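You operate a simulated robot arm through the tools that you are given. There is no shell and no other tool.

The job below is to be done with a simulated robot arm. You get a single attempt, and the scene is never put back.

## Task
Put the roll in the white tub, pump cleaner till it is soaked, and lid the tub.
Fine: no cleaner stands in the tub; slide the tub back where it stood. Set down upright: white tub.

The check looks at the end state, three seconds after you hand in, the way a careful person would. Anything else that was tipped, shoved, dropped, spilled or broken makes it a failure. A push-on lid holds only when it is set on centred and level and pressed home; a screw cap is set on level and turned clockwise until tight.

## Robot
A 6-joint arm with a two-finger gripper, fixed in place. Base frame: the origin is on the floor under the middle of its stand, x ahead of it, y to its left, z up; the work surface is at about z = 0.9. Units: m, degrees, N and s.
With the tool pointing down near the work surface it reaches from about 0.14 to 0.68 m from the base axis. Its first joint turns from -66.0 to 66.0 degrees. Payload 2.45 kg.
The tool frame sits at the grasp point between the pads (the TCP): z along the fingers, y along the line on which they close. The tips reach 0.03 m beyond it. The gripper opens to 0.106 m; its body begins 0.079 m behind the TCP.
Orientation is that of the tool frame in the base frame, as a unit quaternion [x, y, z, w]. With the fingers straight down and closing along the base's y, the tool's x points along the base's -x, its y along +y and its z along -z.

## Interface
- The arm moves only by the tool arm_command. Its argument "motion" is a list that holds one entry, the list of rows, each a list of 6 numbers: the shift along the base's x, y, z in mm, then the turn, a rotation vector about the base's x, y, z in degrees. In form: [[[tx, ty, tz, ax, ay, az], ...]]. A call has 1 to 20 rows; each row shifts and turns the commanded pose from where the row before left it. "hand" is the opening, from 0 (shut) to 1 (fully open), set as the call begins (left out, the last holds). A row lasts 0.2 s, in which the tool goes at most 0.05 m and 8.6 degrees; a call with a longer step from one row to the next is refused whole, and so is a gripper value outside its range. A pose out of reach is approached as far as the arm can. The call stops where the force on the tool passes 90 N (or 10 N more than at its start, if that is more) or the arm is blocked; 0.2 s more then pass. The fingers move at their own pace (about 0.153 m/s each) and stop on an object; they squeeze with about 27 N. The grip force told is the motor's: it shows also when the fingers shut on nothing. Time passes only in rows, and 0.2 s behind the last, so rows that do not move let the fingers close. It gives the time, the measured TCP pose, the force on the tool (base axes), the opening and the grip force at its end, in the units of the frame above (readings bear some noise), with the torque about the TCP (base axes, N m) and any sound that the robot's microphone picked up.
- Cameras (640 x 400 px; columns grow to the right, rows downward): "scene" is fixed at [0.0763, 0.4303, 1.4232]; the picture's right is [-0.64, -0.77, 0.00], its down [-0.37, 0.31, -0.88] and it looks along [0.68, -0.56, -0.48] (base axes); focal length 249 px, centre (320, 200). "wrist" rides on the gripper at [0.076, -0.002, -0.106] in the tool frame; the picture's right is [0.02, 1.00, 0.00], its down [-0.78, 0.02, -0.62] and it looks along [-0.62, 0.01, 0.78] (tool axes); focal length 247 px, centre (320, 200). There is no depth. A picture from a camera that has moved, and an enlarged one, comes with that camera's place and axes in the base frame and with its lens. The place of the scene camera against the robot may be out by one fixed shift of up to 0.018 m in any direction.
- grab_frame(camera): a new picture of that camera. No time passes.
- zoom(camera, box): a new picture of the part [left, top, right, bottom] of that camera's present view, enlarged. No time passes.
- close_job(): hands the job in; it is judged then, once.

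Places have to be worked out from the pictures, the camera data and where the tool is seen. Open the gripper and draw the arm clear of the work before you hand the job in, unless the task says otherwise.

The tools are called by a JSON object that holds its "fn" and its "kwargs". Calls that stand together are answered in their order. arm_command: Moves the arm, as the interface text tells. Its arguments: {"type":"object","properties":{"motion":{"type":"array"},"hand":{"type":"number"}},"required":["motion"]} The other tools are called the same way: grab_frame (camera) takes a picture; zoom (camera, box) takes an enlarged picture of a part of a camera's view; close_job () hands the job in.

At the start:

```text
t: 0.0
tool_pos: [0.3296, 0.0845, 1.2763]
tcp_rot: [0.0, 1.0, 0.0, 0.0]
contact_force: [-1.0, -1.0, -0.4]
moment: [0.0, 0.0, 0.01]
finger_gap: 0.106
grip_force: 0.0
```

scene: 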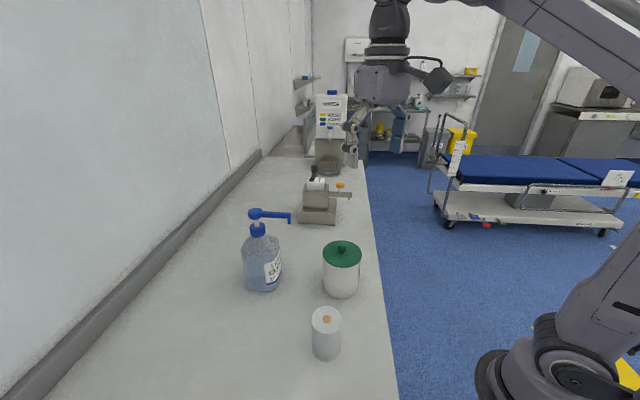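
wrist: 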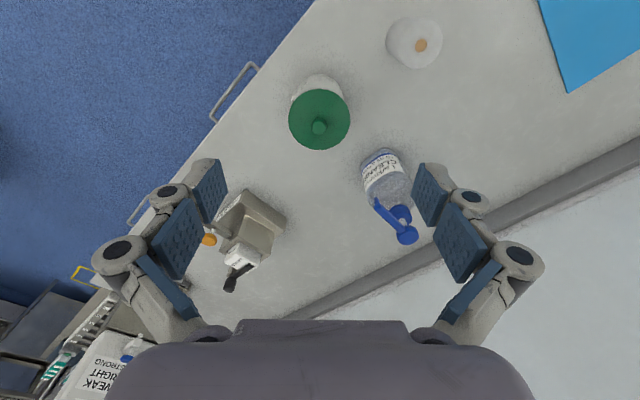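

I'll begin by looking closer at the objects in both cameras before any motion.

{"fn": "zoom", "kwargs": {"camera": "scene", "box": [220, 170, 420, 370]}}

{"fn": "zoom", "kwargs": {"camera": "wrist", "box": [260, 0, 480, 260]}}

{"fn": "zoom", "kwargs": {"camera": "scene", "box": [280, 80, 400, 240]}}

{"fn": "zoom", "kwargs": {"camera": "wrist", "box": [40, 160, 320, 400]}}

```text
2.00 times, centred on (320, 270) of scene
camera zoom: at [0.0763, 0.4303, 1.4232], right [-0.64, -0.77, 0.0], down [-0.37, 0.31, -0.88], along [0.68, -0.56, -0.48], focal length 498 px, centre (320, 60)
```

zoom: 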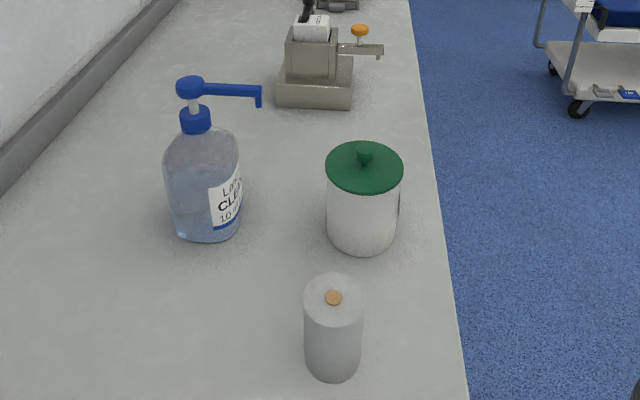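

```text
1.54 times, centred on (370, 130) of wrist
camera zoom: at [0.255, 0.0827, 1.3824], right [-0.02, 1.0, 0.0], down [0.78, 0.02, 0.62], along [0.62, 0.01, -0.78], focal length 380 px, centre (243, 308)
```

zoom: 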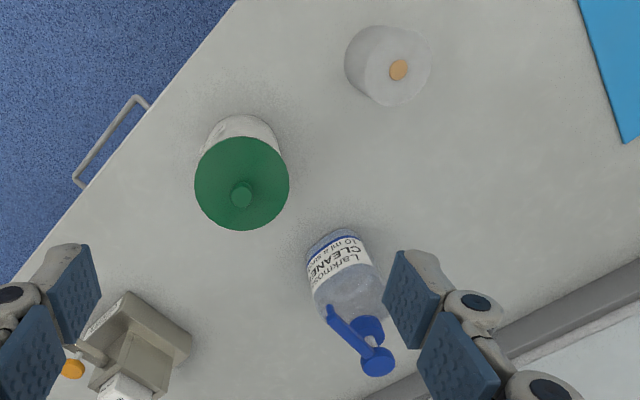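

```text
2.50 times, centred on (340, 160) of scene
camera zoom: at [0.0763, 0.4303, 1.4232], right [-0.64, -0.77, 0.0], down [-0.37, 0.31, -0.88], along [0.68, -0.56, -0.48], focal length 622 px, centre (270, 300)
```

zoom: 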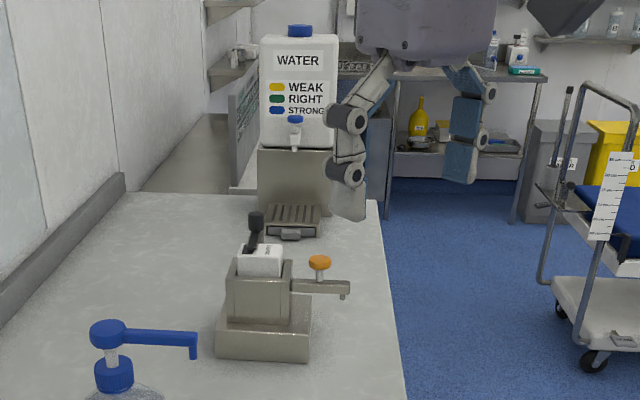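

```text
1.67 times, centred on (180, 280) of wrist
camera zoom: at [0.255, 0.0827, 1.3824], right [-0.02, 1.0, 0.0], down [0.78, 0.02, 0.62], along [0.62, 0.01, -0.78], focal length 412 px, centre (553, 67)
```

zoom: 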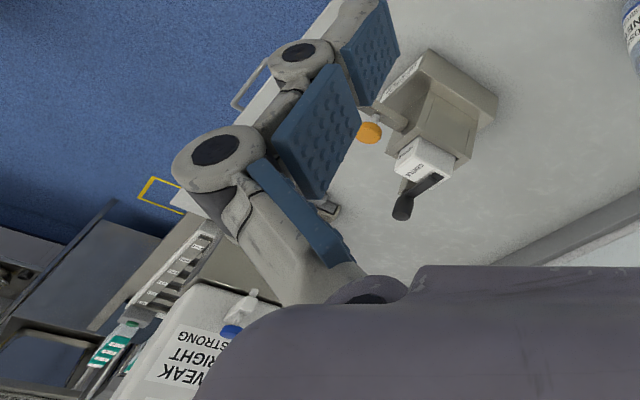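

Both views agree roughly: tub near (0.40, 0.085), roll near (0.30, 0.22), bottle near (0.55, 0.23) with its spout pointing to −x −y. I'll zoom in on the labels and the blue sheet to learn the stroke volume and anything about the roll.

{"fn": "zoom", "kwargs": {"camera": "scene", "box": [235, 240, 295, 300]}}

{"fn": "zoom", "kwargs": {"camera": "wrist", "box": [350, 140, 430, 250]}}

{"fn": "zoom", "kwargs": {"camera": "scene", "box": [300, 230, 380, 370]}}

{"fn": "zoom", "kwargs": {"camera": "wrist", "box": [370, 0, 640, 150]}}

```text
6.67 times, centred on (265, 270) of scene
camera zoom: at [0.0763, 0.4303, 1.4232], right [-0.64, -0.77, 0.0], down [-0.37, 0.31, -0.88], along [0.68, -0.56, -0.48], focal length 1660 px, centre (687, -267)
```

zoom: 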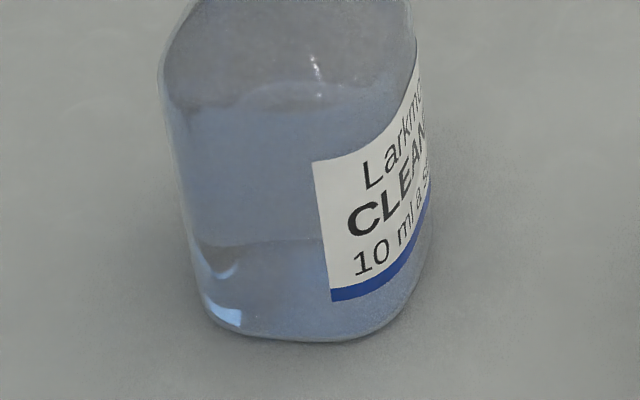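

```text
3.64 times, centred on (390, 195) of wrist
camera zoom: at [0.255, 0.0827, 1.3824], right [-0.02, 1.0, 0.0], down [0.78, 0.02, 0.62], along [0.62, 0.01, -0.78], focal length 898 px, centre (66, 218)
```

zoom: 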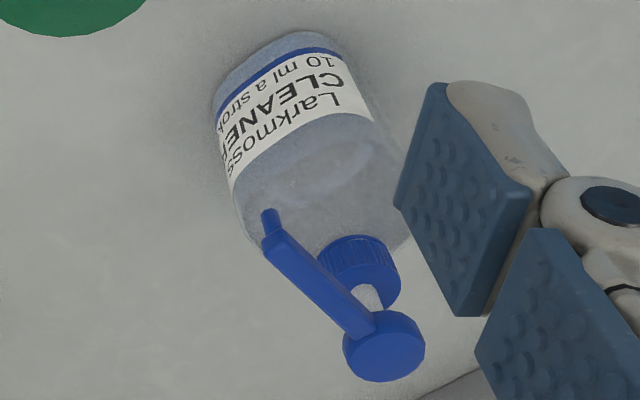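

```text
2.86 times, centred on (340, 300) of scene
camera zoom: at [0.0763, 0.4303, 1.4232], right [-0.64, -0.77, 0.0], down [-0.37, 0.31, -0.88], along [0.68, -0.56, -0.48], focal length 711 px, centre (263, -86)
```

zoom: 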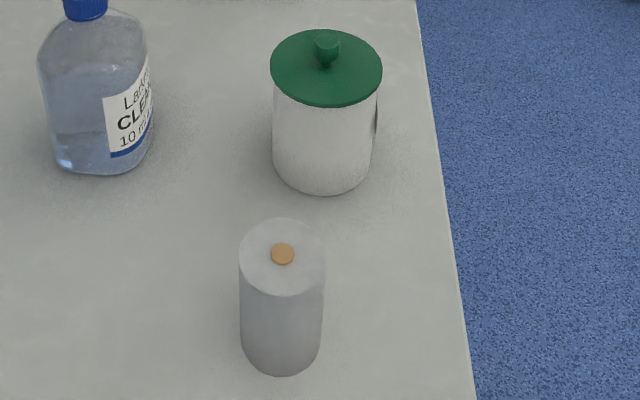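

```text
2.37 times, centred on (505, 75) of wrist
camera zoom: at [0.255, 0.0827, 1.3824], right [-0.02, 1.0, 0.0], down [0.78, 0.02, 0.62], along [0.62, 0.01, -0.78], focal length 585 px, centre (-118, 496)
```

zoom: 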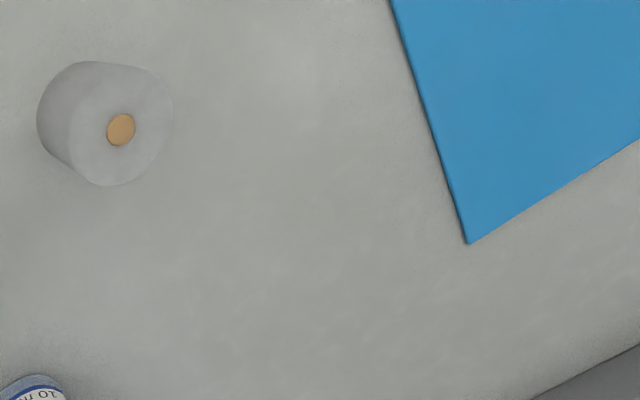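

The bottle gives 10 ml a stroke, and something dark shows on the far side of the tub, perhaps a label. I'll swing the wrist camera round to the tub's −y side, staying high and clear, to read it.

{"fn": "arm_command", "kwargs": {"motion": [[[7.3, -18.6, -12, 0, 0, 8.18], [7.3, -18.6, -12, 0, 0, 8.18], [7.3, -18.6, -12, 0, 0, 8.18], [7.3, -18.6, -12, 0, 0, 8.18], [7.3, -18.6, -12, 0, 0, 8.18], [7.3, -18.6, -12, 0, 0, 8.18], [7.3, -18.6, -12, 0, 0, 8.18], [7.3, -18.6, -12, 0, 0, 8.18], [7.3, -18.6, -12, 0, 0, 8.18], [7.3, -18.6, -12, 0, 0, 8.18], [7.3, -18.6, -12, 0, 0, 8.18]]]}}

```text
t: 2.4
tool_pos: [0.4076, -0.1201, 1.1431]
tcp_rot: [0.707, -0.707, -0.001, 0.0]
contact_force: [-0.5, -0.3, 0.5]
moment: [0.01, -0.01, -0.01]
finger_gap: 0.1063
grip_force: 0.0
```

The arm got there with the tool turned 90°. Now I'll take pictures from the wrist.

{"fn": "grab_frame", "kwargs": {"camera": "wrist"}}

{"fn": "grab_frame", "kwargs": {"camera": "scene"}}

```text
taken
camera wrist: at [0.4109, -0.1976, 1.2497], right [-1.0, -0.02, 0.0], down [-0.02, 0.78, 0.62], along [-0.01, 0.62, -0.78], focal length 247 px, centre (320, 200)
```

wrist: 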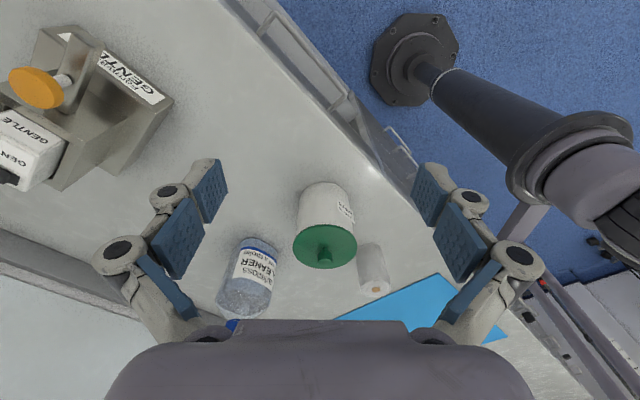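

```text
taken
```

scene: 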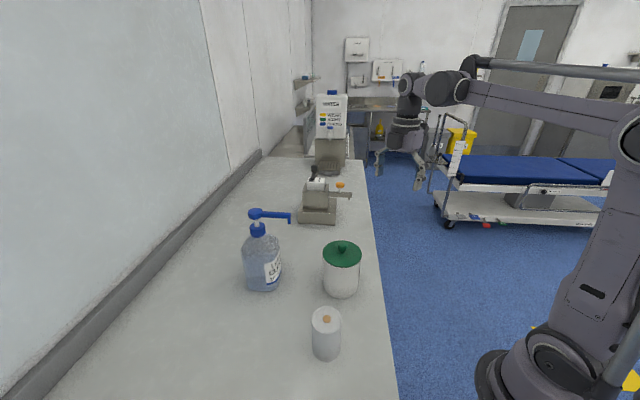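

The tub does carry small print on its right side in this view. I'll zoom in on it.

{"fn": "zoom", "kwargs": {"camera": "wrist", "box": [290, 175, 370, 225]}}

{"fn": "zoom", "kwargs": {"camera": "wrist", "box": [200, 170, 420, 320]}}

{"fn": "zoom", "kwargs": {"camera": "wrist", "box": [0, 0, 200, 200]}}

```text
8.00 times, centred on (330, 200) of wrist
camera zoom: at [0.4109, -0.1976, 1.2497], right [-1.0, -0.02, 0.0], down [-0.02, 0.78, 0.62], along [-0.01, 0.62, -0.78], focal length 1976 px, centre (240, 200)
```

zoom: 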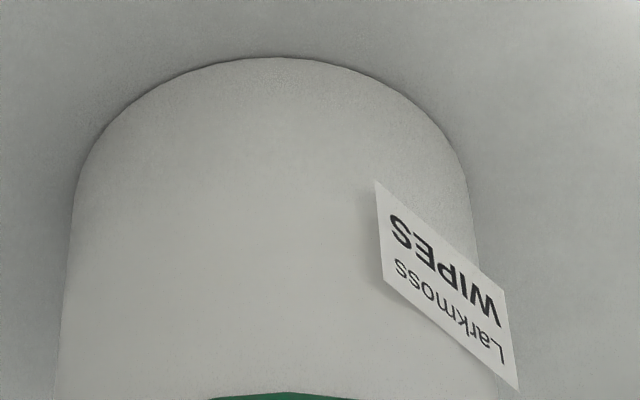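

```text
2.67 times, centred on (310, 245) of wrist
camera zoom: at [0.4109, -0.1976, 1.2497], right [-1.0, -0.02, 0.0], down [-0.02, 0.78, 0.62], along [-0.01, 0.62, -0.78], focal length 659 px, centre (347, 80)
```

zoom: 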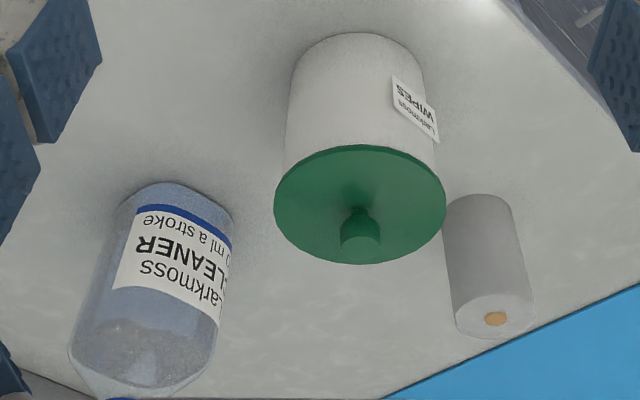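

```text
2.00 times, centred on (100, 100) of wrist
camera zoom: at [0.4109, -0.1976, 1.2497], right [-1.0, -0.02, 0.0], down [-0.02, 0.78, 0.62], along [-0.01, 0.62, -0.78], focal length 494 px, centre (760, 400)
```

zoom: 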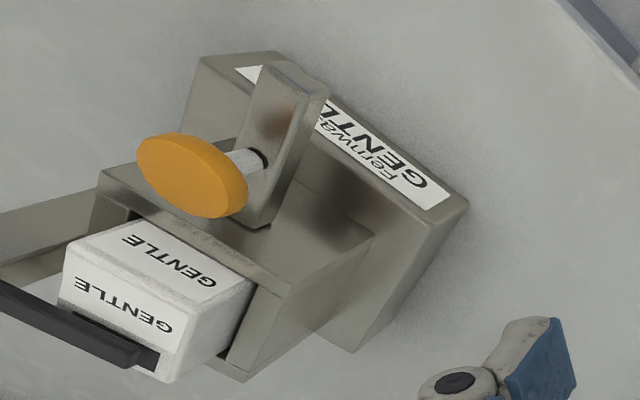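

The tub only reads "Larkmoss WIPES", with no amount, so I'll judge the soak by eye, stroke by stroke. From two wrist views I put the tub at about (0.398, 0.082) with lid top at z≈1.004 and knob top ≈1.03, and the roll at (0.298, 0.221) with top ≈0.987. Next I'll move above the knob with the tool turned back to yaw 0.

{"fn": "arm_command", "kwargs": {"motion": [[[-0.9, 18.4, 1.5, 0, 0, -8.18], [-0.9, 18.4, 1.5, 0, 0, -8.18], [-0.9, 18.4, 1.5, 0, 0, -8.18], [-0.9, 18.4, 1.5, 0, 0, -8.18], [-0.9, 18.4, 1.5, 0, 0, -8.18], [-0.9, 18.4, 1.5, 0, 0, -8.18], [-0.9, 18.4, 1.5, 0, 0, -8.18], [-0.9, 18.4, 1.5, 0, 0, -8.18], [-0.9, 18.4, 1.5, 0, 0, -8.18], [-0.9, 18.4, 1.5, 0, 0, -8.18], [-0.9, 18.4, 1.5, 0, 0, -8.18], [0, 0, 0, 0, 0, 0]]]}}

{"fn": "grab_frame", "kwargs": {"camera": "wrist"}}

{"fn": "grab_frame", "kwargs": {"camera": "scene"}}

```text
t: 5.0
tool_pos: [0.4008, 0.0836, 1.1611]
tcp_rot: [0.001, 1.0, 0.0, 0.0]
contact_force: [-0.2, -0.5, -1.0]
moment: [0.01, -0.04, -0.02]
finger_gap: 0.106
grip_force: 0.0
```

```text
taken
camera wrist: at [0.3253, 0.0816, 1.2671], right [-0.02, 1.0, 0.0], down [0.78, 0.02, 0.62], along [0.62, 0.01, -0.78], focal length 247 px, centre (320, 200)
```

wrist: 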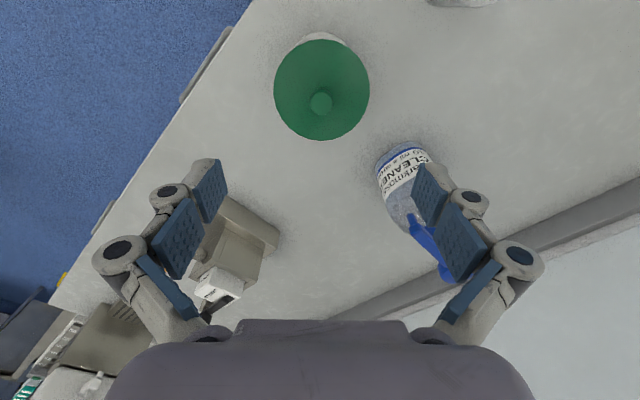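

```text
taken
```

scene: 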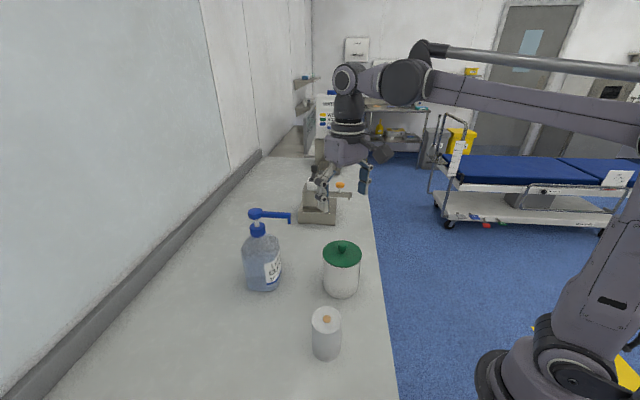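

The wrist view confirms the knob is below the TCP as computed. I'll zoom the scene camera on the gripper and tub to check how that camera's shift compares with the readings.

{"fn": "zoom", "kwargs": {"camera": "scene", "box": [280, 120, 420, 300]}}

{"fn": "zoom", "kwargs": {"camera": "wrist", "box": [260, 20, 380, 150]}}

```text
2.22 times, centred on (350, 210) of scene
camera zoom: at [0.0763, 0.4304, 1.4232], right [-0.64, -0.77, 0.0], down [-0.37, 0.31, -0.88], along [0.68, -0.56, -0.48], focal length 553 px, centre (253, 178)
```

zoom: 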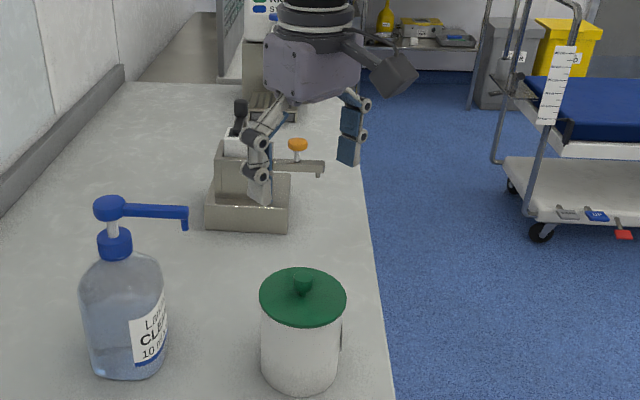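

```text
3.08 times, centred on (320, 85) of wrist
camera zoom: at [0.3253, 0.0816, 1.2671], right [-0.02, 1.0, 0.0], down [0.78, 0.02, 0.62], along [0.62, 0.01, -0.78], focal length 760 px, centre (320, 554)
```

zoom: 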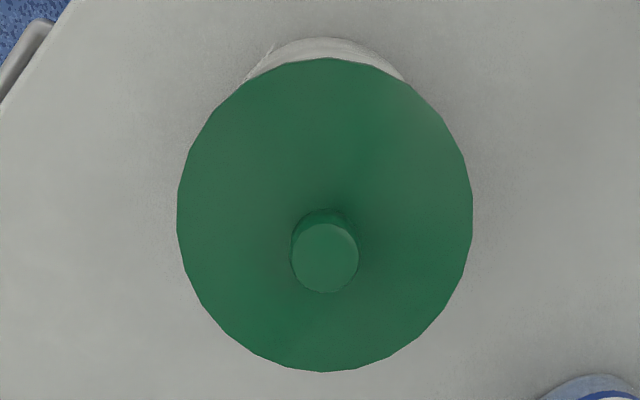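

The open fingertips look about 15 mm higher than expected in the scene view, so the tips may drop as the fingers close. I'll part-close the gripper here in free space and compare.

{"fn": "arm_command", "kwargs": {"motion": [[[0, 0, 0, 0, 0, 0], [0, 0, 0, 0, 0, 0], [0, 0, 0, 0, 0, 0]]], "hand": 0.4}}

{"fn": "zoom", "kwargs": {"camera": "scene", "box": [280, 120, 420, 300]}}

{"fn": "grab_frame", "kwargs": {"camera": "wrist"}}

```text
t: 5.8
tool_pos: [0.4007, 0.083, 1.1604]
tcp_rot: [0.0, 1.0, 0.0, 0.0]
contact_force: [-1.0, 0.4, 1.1]
moment: [-0.01, -0.01, -0.01]
finger_gap: 0.0421
grip_force: 0.0
```

```text
2.22 times, centred on (350, 210) of scene
camera zoom: at [0.0763, 0.4303, 1.4232], right [-0.64, -0.77, 0.0], down [-0.37, 0.31, -0.88], along [0.68, -0.56, -0.48], focal length 553 px, centre (253, 178)
```

zoom: 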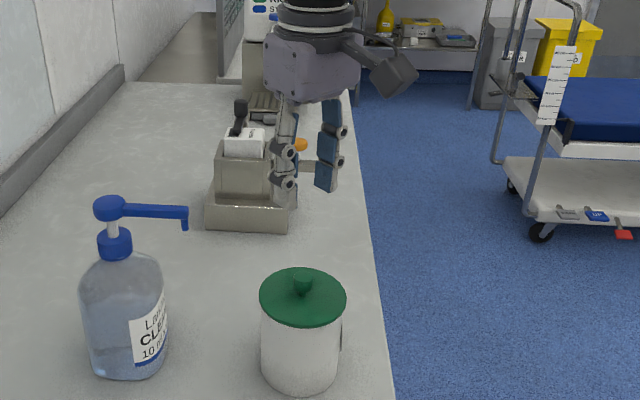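

```text
taken
camera wrist: at [0.3253, 0.0812, 1.2671], right [-0.02, 1.0, 0.0], down [0.78, 0.02, 0.62], along [0.62, 0.01, -0.78], focal length 247 px, centre (320, 200)
```

wrist: 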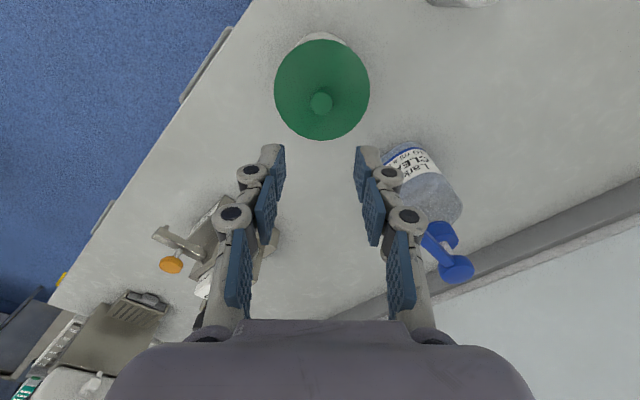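

Closing lowered the tips to about 30 mm past the TCP, which now matches both cameras. I refine the tub axis to (0.3985, 0.0836) and lower the half-closed fingers around the knob to TCP z≈1.040.

{"fn": "arm_command", "kwargs": {"motion": [[[-1, 0.3, -25, 0, 0, 0], [-1, 0.3, -25, 0, 0, 0], [0, 0, -25, 0, 0, 0], [0, 0, -20, 0, 0, 0], [0, 0, -15, 0, 0, 0], [0, 0, -10, 0, 0, 0], [0, 0, 0, 0, 0, 0]]]}}

{"fn": "grab_frame", "kwargs": {"camera": "wrist"}}

{"fn": "zoom", "kwargs": {"camera": "scene", "box": [280, 170, 400, 310]}}

```text
t: 7.4
tool_pos: [0.3984, 0.0829, 1.0398]
tcp_rot: [0.0, 1.0, 0.0, 0.0]
contact_force: [-1.4, 0.7, -0.3]
moment: [0.0, 0.03, 0.03]
finger_gap: 0.0425
grip_force: 0.0
```

```text
taken
camera wrist: at [0.3228, 0.0806, 1.147], right [-0.02, 1.0, 0.0], down [0.78, 0.02, 0.62], along [0.62, 0.01, -0.78], focal length 247 px, centre (320, 200)
```

wrist: 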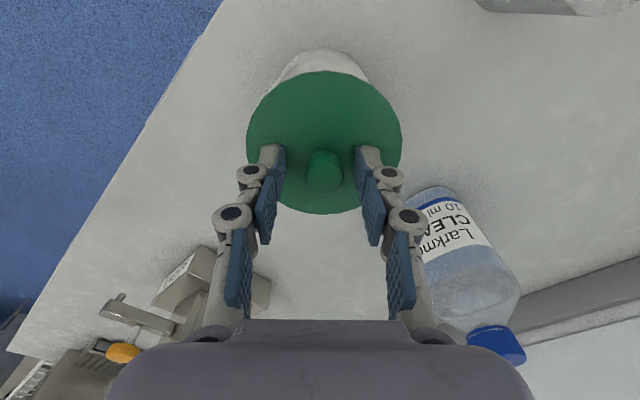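

```text
2.86 times, centred on (340, 240) of scene
camera zoom: at [0.0763, 0.4303, 1.4232], right [-0.64, -0.77, 0.0], down [-0.37, 0.31, -0.88], along [0.68, -0.56, -0.48], focal length 711 px, centre (263, 86)
```

zoom: 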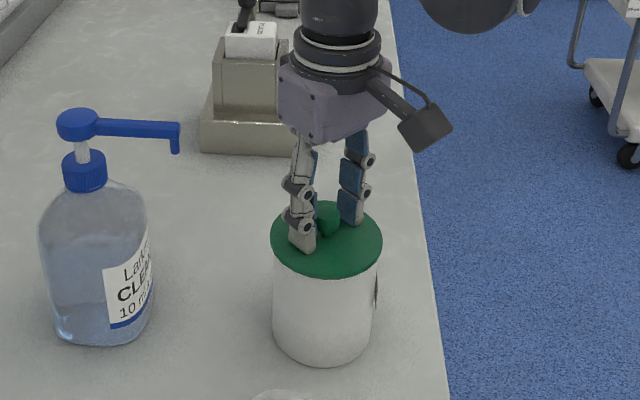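

The knob sits between the pads, about 1.5 mm toward +y of centre. I'll shift that much and close on it.

{"fn": "arm_command", "kwargs": {"motion": [[[0, 1.5, 1, 0, 0, 0], [0, 0, 0, 0, 0, 0]]]}}

{"fn": "arm_command", "kwargs": {"motion": [[[0, 0, 0, 0, 0, 0], [0, 0, 0, 0, 0, 0], [0, 0, 0, 0, 0, 0]]], "hand": 0.0}}

{"fn": "zoom", "kwargs": {"camera": "scene", "box": [280, 170, 400, 310]}}

{"fn": "grab_frame", "kwargs": {"camera": "wrist"}}

```text
t: 8.0
tool_pos: [0.3986, 0.0835, 1.0415]
tcp_rot: [0.001, 1.0, 0.0, 0.0]
contact_force: [0.0, -0.2, 1.2]
moment: [-0.02, 0.01, 0.0]
finger_gap: 0.0421
grip_force: 0.1
```

```text
t: 8.8
tool_pos: [0.3983, 0.0829, 1.0428]
tcp_rot: [0.0, 1.0, 0.0, 0.0]
contact_force: [0.3, 0.0, 0.3]
moment: [-0.01, 0.0, 0.01]
finger_gap: 0.0192
grip_force: 27.4
heard: snap
```

```text
2.86 times, centred on (340, 240) of scene
camera zoom: at [0.0763, 0.4303, 1.4232], right [-0.64, -0.77, 0.0], down [-0.37, 0.31, -0.88], along [0.68, -0.56, -0.48], focal length 711 px, centre (263, 86)
```

zoom: 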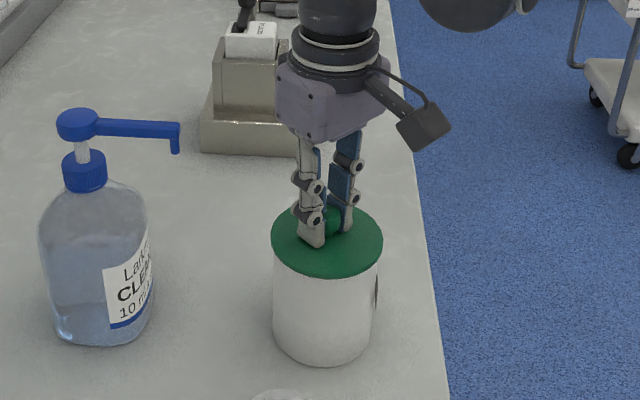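

```text
taken
camera wrist: at [0.3229, 0.0823, 1.1483], right [-0.02, 1.0, 0.0], down [0.78, 0.02, 0.62], along [0.62, 0.01, -0.78], focal length 247 px, centre (320, 200)
```

wrist: 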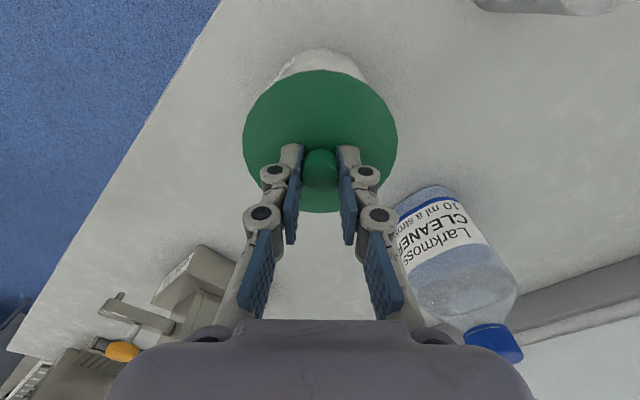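

Grip is firm at 19 mm (27 N) and a "snap" was heard, perhaps the lid coming loose. I'll lift straight up gently and look.

{"fn": "arm_command", "kwargs": {"motion": [[[0, 0, 4, 0, 0, 0], [0, 0, 4, 0, 0, 0], [0, 0, 6, 0, 0, 0], [0, 0, 8, 0, 0, 0], [0, 0, 10, 0, 0, 0], [0, 0, 0, 0, 0, 0]]]}}

{"fn": "zoom", "kwargs": {"camera": "scene", "box": [280, 170, 400, 310]}}

{"fn": "grab_frame", "kwargs": {"camera": "wrist"}}

```text
t: 10.2
tool_pos: [0.3988, 0.0843, 1.0737]
tcp_rot: [0.0, 1.0, 0.0, 0.0]
contact_force: [0.1, 0.3, 0.2]
moment: [0.01, 0.03, 0.0]
finger_gap: 0.0193
grip_force: 27.3
```

```text
2.86 times, centred on (340, 240) of scene
camera zoom: at [0.0763, 0.4303, 1.4232], right [-0.64, -0.77, 0.0], down [-0.37, 0.31, -0.88], along [0.68, -0.56, -0.48], focal length 711 px, centre (263, 86)
```

zoom: 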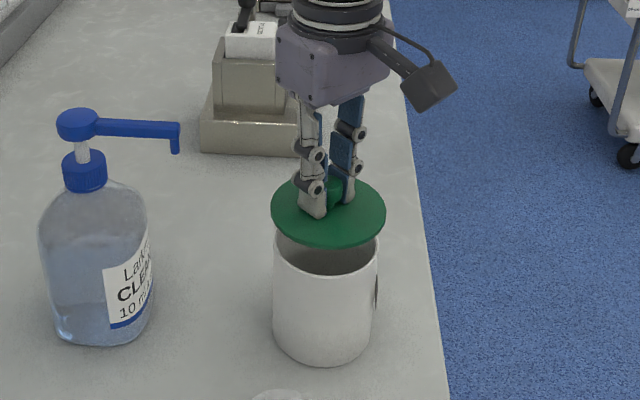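

```text
taken
camera wrist: at [0.3223, 0.0831, 1.1798], right [-0.02, 1.0, 0.0], down [0.78, 0.02, 0.62], along [0.62, 0.01, -0.78], focal length 247 px, centre (320, 200)
```

wrist: 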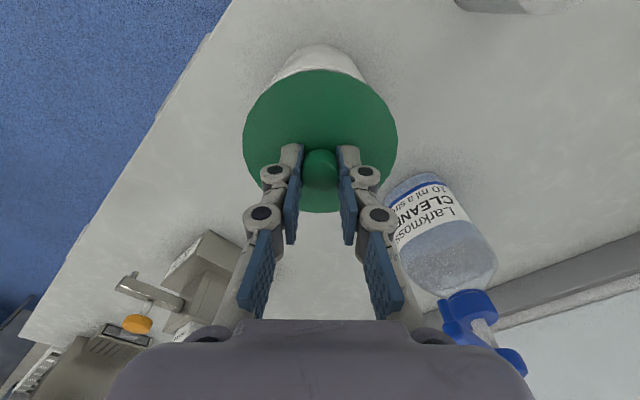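

The lid is free and level in the grip, and the tub stayed put. I'll carry the lid at a safe height to a clear patch of bench near (0.38, 0.36).

{"fn": "arm_command", "kwargs": {"motion": [[[0, 0, 15, 0, 0, 0], [0, 0, 15, 0, 0, 0], [-1.5, 15, 0, 0, 0, 0], [-2.5, 35, 0, 0, 0, 0], [-2.5, 35, 0, 0, 0, 0], [-2.5, 35, 0, 0, 0, 0], [-2.5, 35, 0, 0, 0, 0], [-2.5, 35, 0, 0, 0, 0], [-2.5, 35, 0, 0, 0, 0], [-2.5, 35, 0, 0, 0, 0], [-1, 15, 0, 0, 0, 0], [0, 0, 0, 0, 0, 0]]]}}

{"fn": "grab_frame", "kwargs": {"camera": "scene"}}

{"fn": "grab_frame", "kwargs": {"camera": "wrist"}}

```text
t: 12.8
tool_pos: [0.3779, 0.3587, 1.1024]
tcp_rot: [0.0, 1.0, 0.0, 0.0]
contact_force: [0.6, 0.7, -0.1]
moment: [-0.02, 0.0, 0.01]
finger_gap: 0.0195
grip_force: 27.3
```

```text
taken
```

scene: 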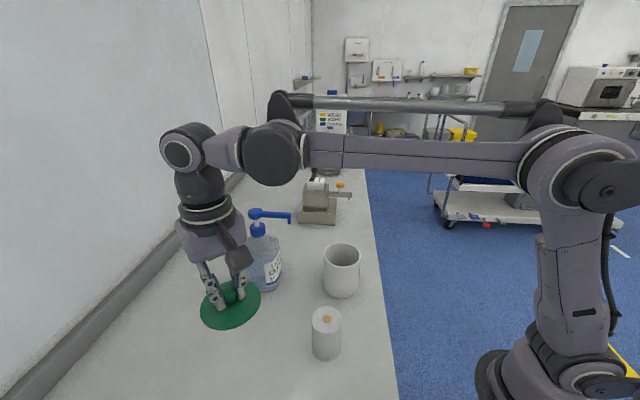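

```text
taken
camera wrist: at [0.3027, 0.3572, 1.2083], right [-0.02, 1.0, 0.0], down [0.78, 0.02, 0.62], along [0.62, 0.01, -0.78], focal length 247 px, centre (320, 200)
```

wrist: 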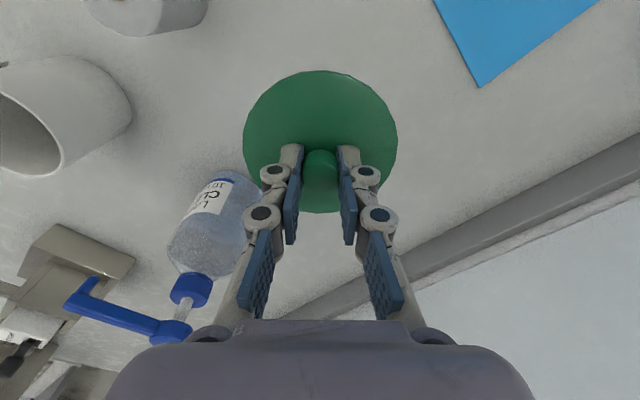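

The spot is clear. I'll lower the lid toward the bench, slowing near z≈0.955.

{"fn": "arm_command", "kwargs": {"motion": [[[0, 0, -30, 0, 0, 0], [0, 0, -35, 0, 0, 0], [0, 0, -35, 0, 0, 0], [0, 0, -25, 0, 0, 0], [0, 0, -15, 0, 0, 0], [0, 0, 0, 0, 0, 0]]]}}

{"fn": "zoom", "kwargs": {"camera": "scene", "box": [160, 200, 320, 360]}}

```text
t: 14.2
tool_pos: [0.3775, 0.3601, 0.9635]
tcp_rot: [0.0, 1.0, 0.0, 0.0]
contact_force: [-0.4, 0.0, -0.7]
moment: [-0.01, 0.04, 0.01]
finger_gap: 0.0194
grip_force: 27.2
```

```text
2.50 times, centred on (240, 280) of scene
camera zoom: at [0.0763, 0.4303, 1.4232], right [-0.64, -0.77, 0.0], down [-0.37, 0.31, -0.88], along [0.68, -0.56, -0.48], focal length 622 px, centre (520, 0)
```

zoom: 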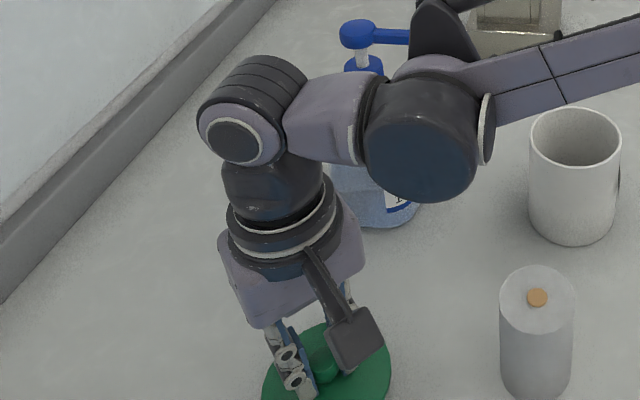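

About 10–20 mm remains. I'll go down in 3 mm rows and watch for contact force.

{"fn": "arm_command", "kwargs": {"motion": [[[0, 0, -3, 0, 0, 0], [0, 0, -3, 0, 0, 0], [0, 0, -3, 0, 0, 0], [0, 0, -2, 0, 0, 0], [0, 0, 0, 0, 0, 0]]]}}

```text
t: 15.4
tool_pos: [0.3792, 0.3595, 0.9523]
tcp_rot: [0.001, 1.0, -0.001, 0.0]
contact_force: [-0.2, 0.0, 0.2]
moment: [0.0, -0.02, 0.0]
finger_gap: 0.0195
grip_force: 27.1
```

No contact yet at 0.952, so I'll keep going down in 2 mm rows.

{"fn": "arm_command", "kwargs": {"motion": [[[0, 0, -2, 0, 0, 0], [0, 0, -2, 0, 0, 0], [0, 0, 0, 0, 0, 0]]]}}

{"fn": "grab_frame", "kwargs": {"camera": "wrist"}}

```text
t: 16.2
tool_pos: [0.3781, 0.3599, 0.9493]
tcp_rot: [0.0, 1.0, 0.0, 0.0]
contact_force: [0.5, -0.3, -0.6]
moment: [-0.02, 0.01, 0.02]
finger_gap: 0.0197
grip_force: 27.1
```

```text
taken
camera wrist: at [0.3032, 0.3577, 1.0554], right [-0.02, 1.0, 0.0], down [0.78, 0.02, 0.62], along [0.62, 0.01, -0.78], focal length 247 px, centre (320, 200)
```

wrist: 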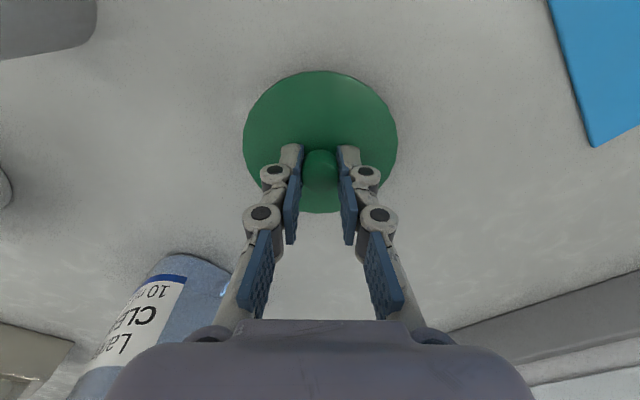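

Still no contact force; the lid looks just above the bench. I'll continue in 2 mm steps.

{"fn": "arm_command", "kwargs": {"motion": [[[0, 0, -2, 0, 0, 0], [0, 0, -2, 0, 0, 0], [0, 0, 0, 0, 0, 0]]]}}

```text
t: 17.0
tool_pos: [0.3768, 0.359, 0.9448]
tcp_rot: [0.0, 1.0, -0.001, 0.001]
contact_force: [-0.4, 0.2, 0.0]
moment: [-0.02, 0.03, -0.02]
finger_gap: 0.0195
grip_force: 27.3
```

No contact at 0.945. I'll continue with smaller steps.

{"fn": "arm_command", "kwargs": {"motion": [[[0, 0, -1.5, 0, 0, 0], [0, 0, -1.5, 0, 0, 0], [0, 0, 0, 0, 0, 0]]]}}

{"fn": "zoom", "kwargs": {"camera": "scene", "box": [180, 260, 300, 360]}}

```text
t: 17.8
tool_pos: [0.3796, 0.3608, 0.9414]
tcp_rot: [0.001, 1.0, 0.0, 0.0]
contact_force: [0.4, -0.5, -0.1]
moment: [-0.02, -0.01, 0.0]
finger_gap: 0.0196
grip_force: 26.4
```

```text
4.00 times, centred on (240, 310) of scene
camera zoom: at [0.0763, 0.4303, 1.4232], right [-0.64, -0.77, 0.0], down [-0.37, 0.31, -0.88], along [0.68, -0.56, -0.48], focal length 996 px, centre (640, -240)
```

zoom: 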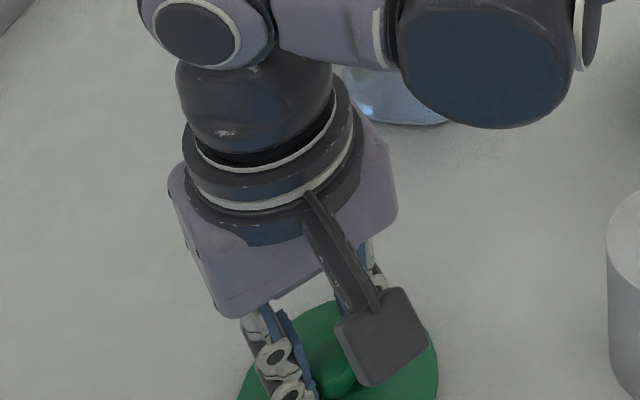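

Still no force. I'll keep lowering in small steps until contact shows.

{"fn": "arm_command", "kwargs": {"motion": [[[0, 0, -1.5, 0, 0, 0], [0, 0, -1.5, 0, 0, 0], [0, 0, 0, 0, 0, 0]]]}}

```text
t: 18.6
tool_pos: [0.3796, 0.3604, 0.9374]
tcp_rot: [0.0, 1.0, 0.0, 0.0]
contact_force: [0.4, 0.6, -0.6]
moment: [0.04, 0.01, 0.01]
finger_gap: 0.0192
grip_force: 26.9
```

{"fn": "zoom", "kwargs": {"camera": "wrist", "box": [230, 50, 410, 230]}}

{"fn": "arm_command", "kwargs": {"motion": [[[0, 0, -1.5, 0, 0, 0], [0, 0, 0, 0, 0, 0]]]}}

```text
2.22 times, centred on (320, 140) of wrist
camera zoom: at [0.3036, 0.3582, 1.0442], right [-0.02, 1.0, 0.0], down [0.78, 0.02, 0.62], along [0.62, 0.01, -0.78], focal length 549 px, centre (320, 333)
```

zoom: 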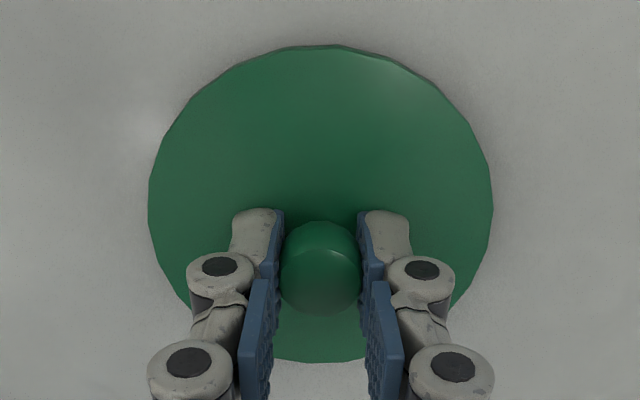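

```text
t: 19.2
tool_pos: [0.379, 0.3605, 0.937]
tcp_rot: [0.0, 1.0, 0.0, 0.0]
contact_force: [0.3, -0.7, -0.1]
moment: [0.01, 0.01, 0.03]
finger_gap: 0.0194
grip_force: 27.3
```

The lid looks level and nearly down, with its top around z≈0.904. I'll keep going in 1 mm rows.

{"fn": "arm_command", "kwargs": {"motion": [[[0, 0, -1, 0, 0, 0], [0, 0, -1, 0, 0, 0], [0, 0, 0, 0, 0, 0]]]}}

```text
t: 20.0
tool_pos: [0.3785, 0.3599, 0.9359]
tcp_rot: [0.0, 1.0, 0.0, 0.0]
contact_force: [-0.9, -0.7, 8.2]
moment: [-0.01, 0.03, 0.02]
finger_gap: 0.0197
grip_force: 26.6
```

Contact at 8 N: the lid is on the bench (TCP ≈0.936 when lying flat). I'll open the fingers partway to let go.

{"fn": "arm_command", "kwargs": {"motion": [[[0, 0, 0, 0, 0, 0], [0, 0, 0, 0, 0, 0]]], "hand": 0.45}}

{"fn": "grab_frame", "kwargs": {"camera": "wrist"}}

```text
t: 20.6
tool_pos: [0.3781, 0.3604, 0.9352]
tcp_rot: [0.0, 1.0, 0.0, 0.0]
contact_force: [0.6, 0.2, 0.3]
moment: [0.0, -0.01, 0.0]
finger_gap: 0.0476
grip_force: 0.0
```

```text
taken
camera wrist: at [0.3033, 0.3584, 1.0416], right [-0.02, 1.0, 0.0], down [0.78, 0.02, 0.62], along [0.62, 0.01, -0.78], focal length 247 px, centre (320, 200)
```

wrist: 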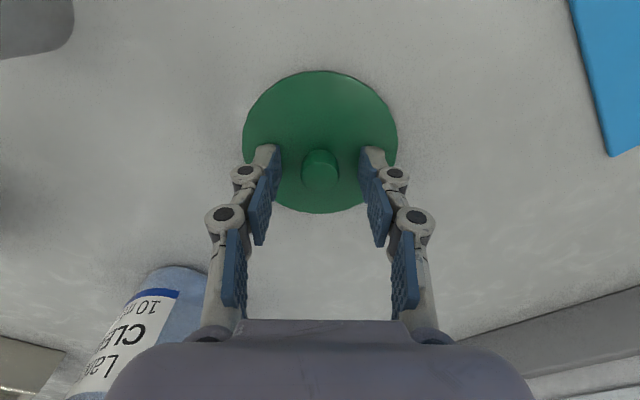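

The lid rests flat on the bench at about (0.378, 0.360). I'll rise straight up and take a look at the open tub, the roll and the finger thickness.

{"fn": "arm_command", "kwargs": {"motion": [[[0, 0, 15, 0, 0, 0], [0, 0, 30, 0, 0, 0], [0, 0, 40, 0, 0, 0], [0, 0, 40, 0, 0, 0], [0, 0, 40, 0, 0, 0], [0, 0, 30, 0, 0, 0], [0, 0, 0, 0, 0, 0]]]}}

{"fn": "grab_frame", "kwargs": {"camera": "wrist"}}

{"fn": "zoom", "kwargs": {"camera": "scene", "box": [290, 220, 390, 380]}}

{"fn": "zoom", "kwargs": {"camera": "wrist", "box": [200, 120, 440, 260]}}

```text
t: 22.2
tool_pos: [0.3792, 0.3587, 1.1306]
tcp_rot: [0.0, 1.0, 0.0, 0.0]
contact_force: [-0.5, -0.6, 0.3]
moment: [-0.01, 0.0, -0.01]
finger_gap: 0.0475
grip_force: 0.0
```

```text
taken
camera wrist: at [0.3041, 0.3568, 1.2373], right [-0.02, 1.0, 0.0], down [0.78, 0.02, 0.62], along [0.62, 0.01, -0.78], focal length 247 px, centre (320, 200)
```

wrist: 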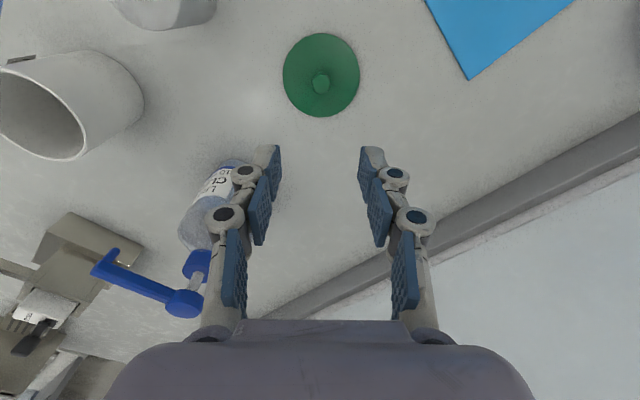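

```text
2.50 times, centred on (340, 300) of scene
camera zoom: at [0.0763, 0.4303, 1.4232], right [-0.64, -0.77, 0.0], down [-0.37, 0.31, -0.88], along [0.68, -0.56, -0.48], focal length 622 px, centre (270, -50)
```

zoom: 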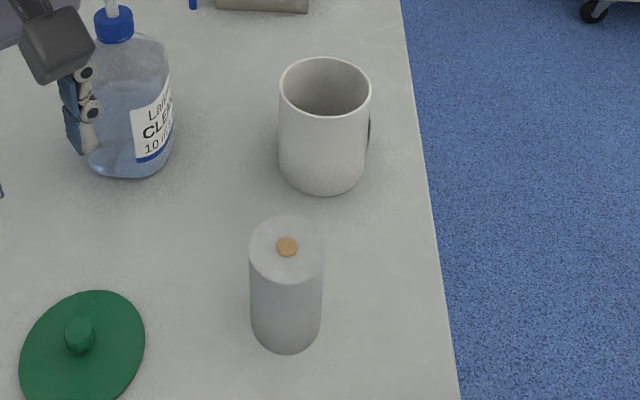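

```text
2.67 times, centred on (320, 190) of wrist
camera zoom: at [0.3041, 0.3568, 1.2373], right [-0.02, 1.0, 0.0], down [0.78, 0.02, 0.62], along [0.62, 0.01, -0.78], focal length 659 px, centre (320, 227)
```

zoom: 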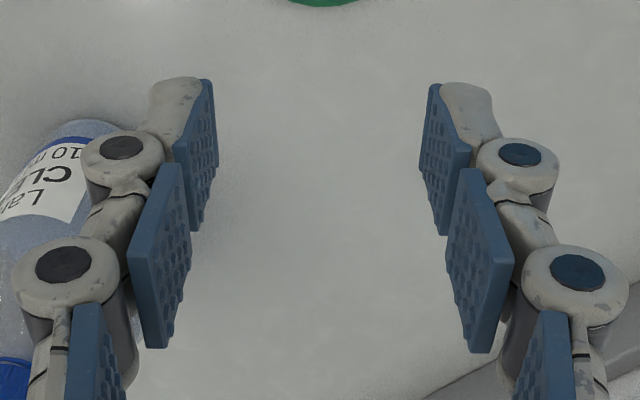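

The lid is safely down. The rim looks to be at z≈1.005 with an inner bore of about 83 mm; the roll is about 57 mm wide, so I'll grip it only by its top edge. I'll move above the roll with the hand at about 85 mm.

{"fn": "arm_command", "kwargs": {"motion": [[[-16, -27.5, -4, 0, 0, 0], [-16, -27.5, -4, 0, 0, 0], [-16, -27.5, -4, 0, 0, 0], [-16, -27.5, -4, 0, 0, 0], [-16.5, -27.5, -4, 0, 0, 0], [0, 0, 0, 0, 0, 0]]], "hand": 0.8}}

{"fn": "grab_frame", "kwargs": {"camera": "wrist"}}

{"fn": "zoom", "kwargs": {"camera": "wrist", "box": [240, 40, 400, 200]}}

{"fn": "zoom", "kwargs": {"camera": "scene", "box": [270, 220, 390, 380]}}

```text
t: 23.6
tool_pos: [0.3002, 0.2179, 1.1113]
tcp_rot: [0.0, 1.0, 0.001, 0.0]
contact_force: [0.5, 0.3, 0.1]
moment: [-0.02, -0.01, 0.0]
finger_gap: 0.0846
grip_force: 0.1
```

```text
taken
camera wrist: at [0.224, 0.2163, 1.2182], right [-0.02, 1.0, 0.0], down [0.78, 0.02, 0.62], along [0.62, 0.01, -0.78], focal length 247 px, centre (320, 200)
```

wrist: 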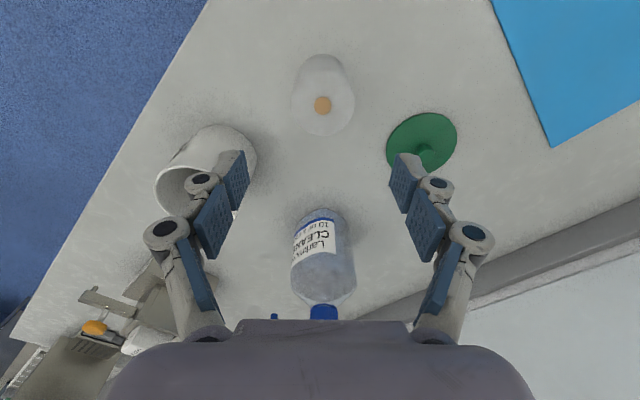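

```text
2.50 times, centred on (320, 120) of wrist
camera zoom: at [0.224, 0.2163, 1.2182], right [-0.02, 1.0, 0.0], down [0.78, 0.02, 0.62], along [0.62, 0.01, -0.78], focal length 617 px, centre (320, 400)
```

zoom: 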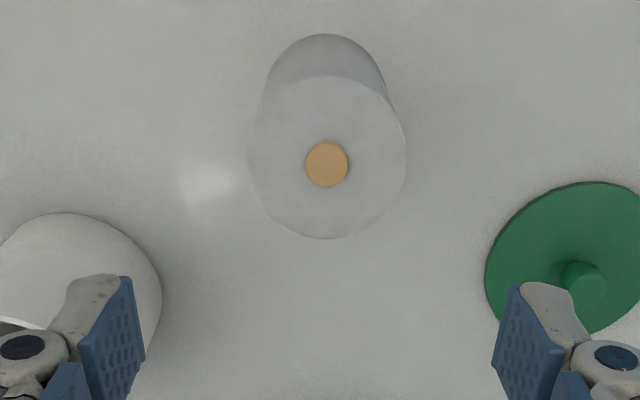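

```text
2.50 times, centred on (330, 300) of scene
camera zoom: at [0.0763, 0.4303, 1.4232], right [-0.64, -0.77, 0.0], down [-0.37, 0.31, -0.88], along [0.68, -0.56, -0.48], focal length 622 px, centre (295, -50)
```

zoom: 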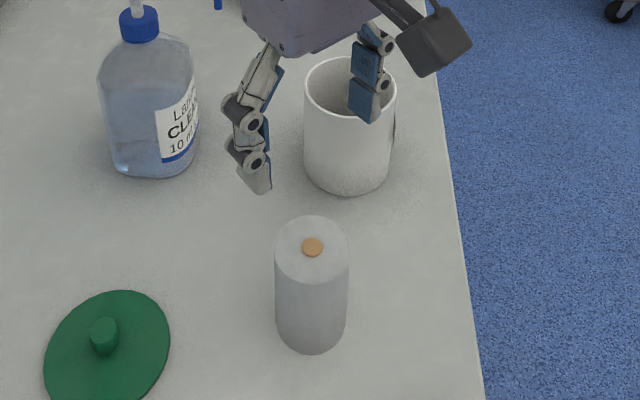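

The roll's centre comes out at (0.297, 0.2195) from two separate views. I'll line up over it and descend so the tips overlap its top by about 12 mm.

{"fn": "arm_command", "kwargs": {"motion": [[[-2.4, 1.4, -20, 0, 0, 0], [0, 0, -25, 0, 0, 0], [0, 0, -25, 0, 0, 0], [0, 0, -20, 0, 0, 0], [0, 0, -12, 0, 0, 0], [0, 0, -6, 0, 0, 0], [0, 0, 0, 0, 0, 0]]]}}

{"fn": "grab_frame", "kwargs": {"camera": "wrist"}}

{"fn": "zoom", "kwargs": {"camera": "scene", "box": [270, 220, 390, 380]}}

```text
t: 25.2
tool_pos: [0.2972, 0.2236, 1.0008]
tcp_rot: [0.0, 1.0, 0.001, 0.001]
contact_force: [-0.9, -0.6, -0.2]
moment: [-0.03, -0.01, 0.01]
finger_gap: 0.085
grip_force: 0.1
```

```text
taken
camera wrist: at [0.2215, 0.2217, 1.1068], right [-0.02, 1.0, 0.0], down [0.78, 0.02, 0.62], along [0.62, 0.01, -0.78], focal length 247 px, centre (320, 200)
```

wrist: 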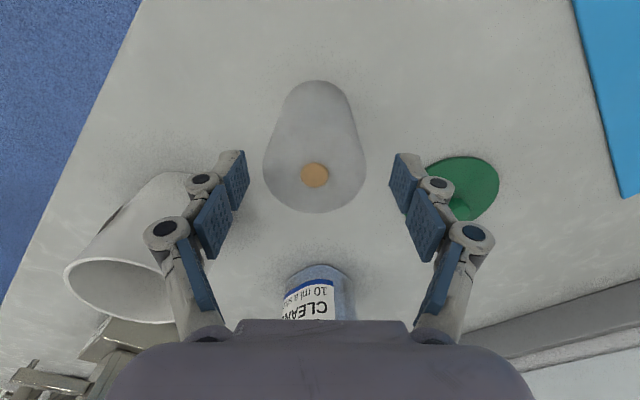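

```text
2.50 times, centred on (330, 300) of scene
camera zoom: at [0.0763, 0.4303, 1.4232], right [-0.64, -0.77, 0.0], down [-0.37, 0.31, -0.88], along [0.68, -0.56, -0.48], focal length 622 px, centre (295, -50)
```

zoom: 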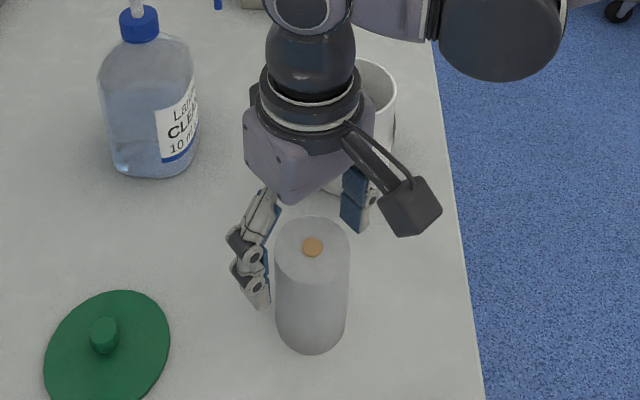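

The roll's core is about 3 mm to −y of the finger centre. I'll shift, then close on it.

{"fn": "arm_command", "kwargs": {"motion": [[[1, -3, 0, 0, 0, 0], [0, 0, 0, 0, 0, 0]]]}}

{"fn": "arm_command", "kwargs": {"motion": [[[0, 0, 0, 0, 0, 0], [0, 0, 0, 0, 0, 0], [0, 0, 0, 0, 0, 0]]], "hand": 0.0}}

{"fn": "grab_frame", "kwargs": {"camera": "wrist"}}

{"fn": "zoom", "kwargs": {"camera": "scene", "box": [270, 220, 390, 380]}}

```text
t: 25.8
tool_pos: [0.2968, 0.2223, 1.0008]
tcp_rot: [0.0, 1.0, 0.0, 0.0]
contact_force: [0.4, 0.0, -0.3]
moment: [0.03, -0.01, 0.03]
finger_gap: 0.0849
grip_force: 0.1
```

```text
t: 26.6
tool_pos: [0.2976, 0.2195, 1.0002]
tcp_rot: [0.0, 1.0, 0.0, 0.0]
contact_force: [0.8, -1.6, 15.3]
moment: [-0.02, 0.03, 0.03]
finger_gap: 0.0566
grip_force: 26.6
```

```text
taken
camera wrist: at [0.222, 0.2189, 1.1071], right [-0.02, 1.0, 0.0], down [0.78, 0.02, 0.62], along [0.62, 0.01, -0.78], focal length 247 px, centre (320, 200)
```

wrist: 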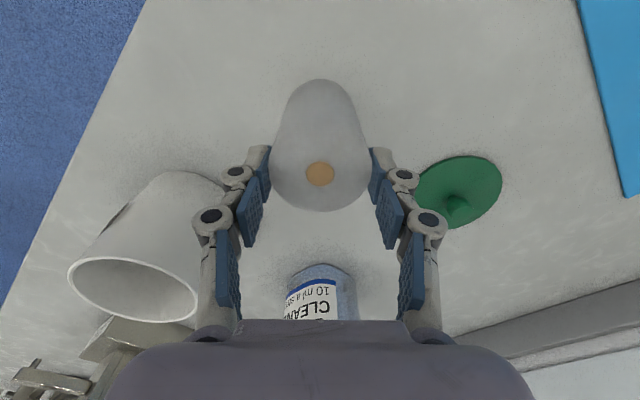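

```text
2.50 times, centred on (330, 300) of scene
camera zoom: at [0.0762, 0.4302, 1.4233], right [-0.64, -0.77, 0.0], down [-0.37, 0.31, -0.88], along [0.68, -0.56, -0.48], focal length 622 px, centre (295, -50)
```

zoom: 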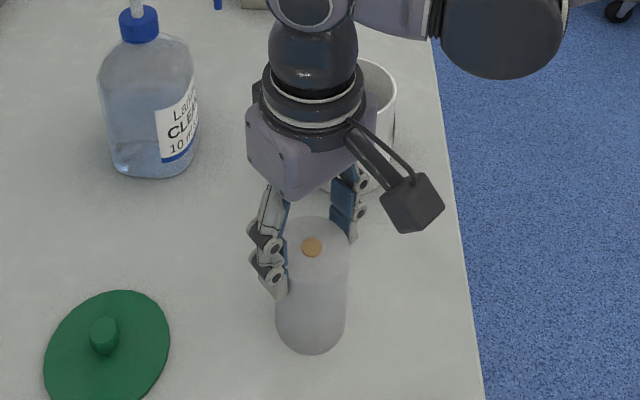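

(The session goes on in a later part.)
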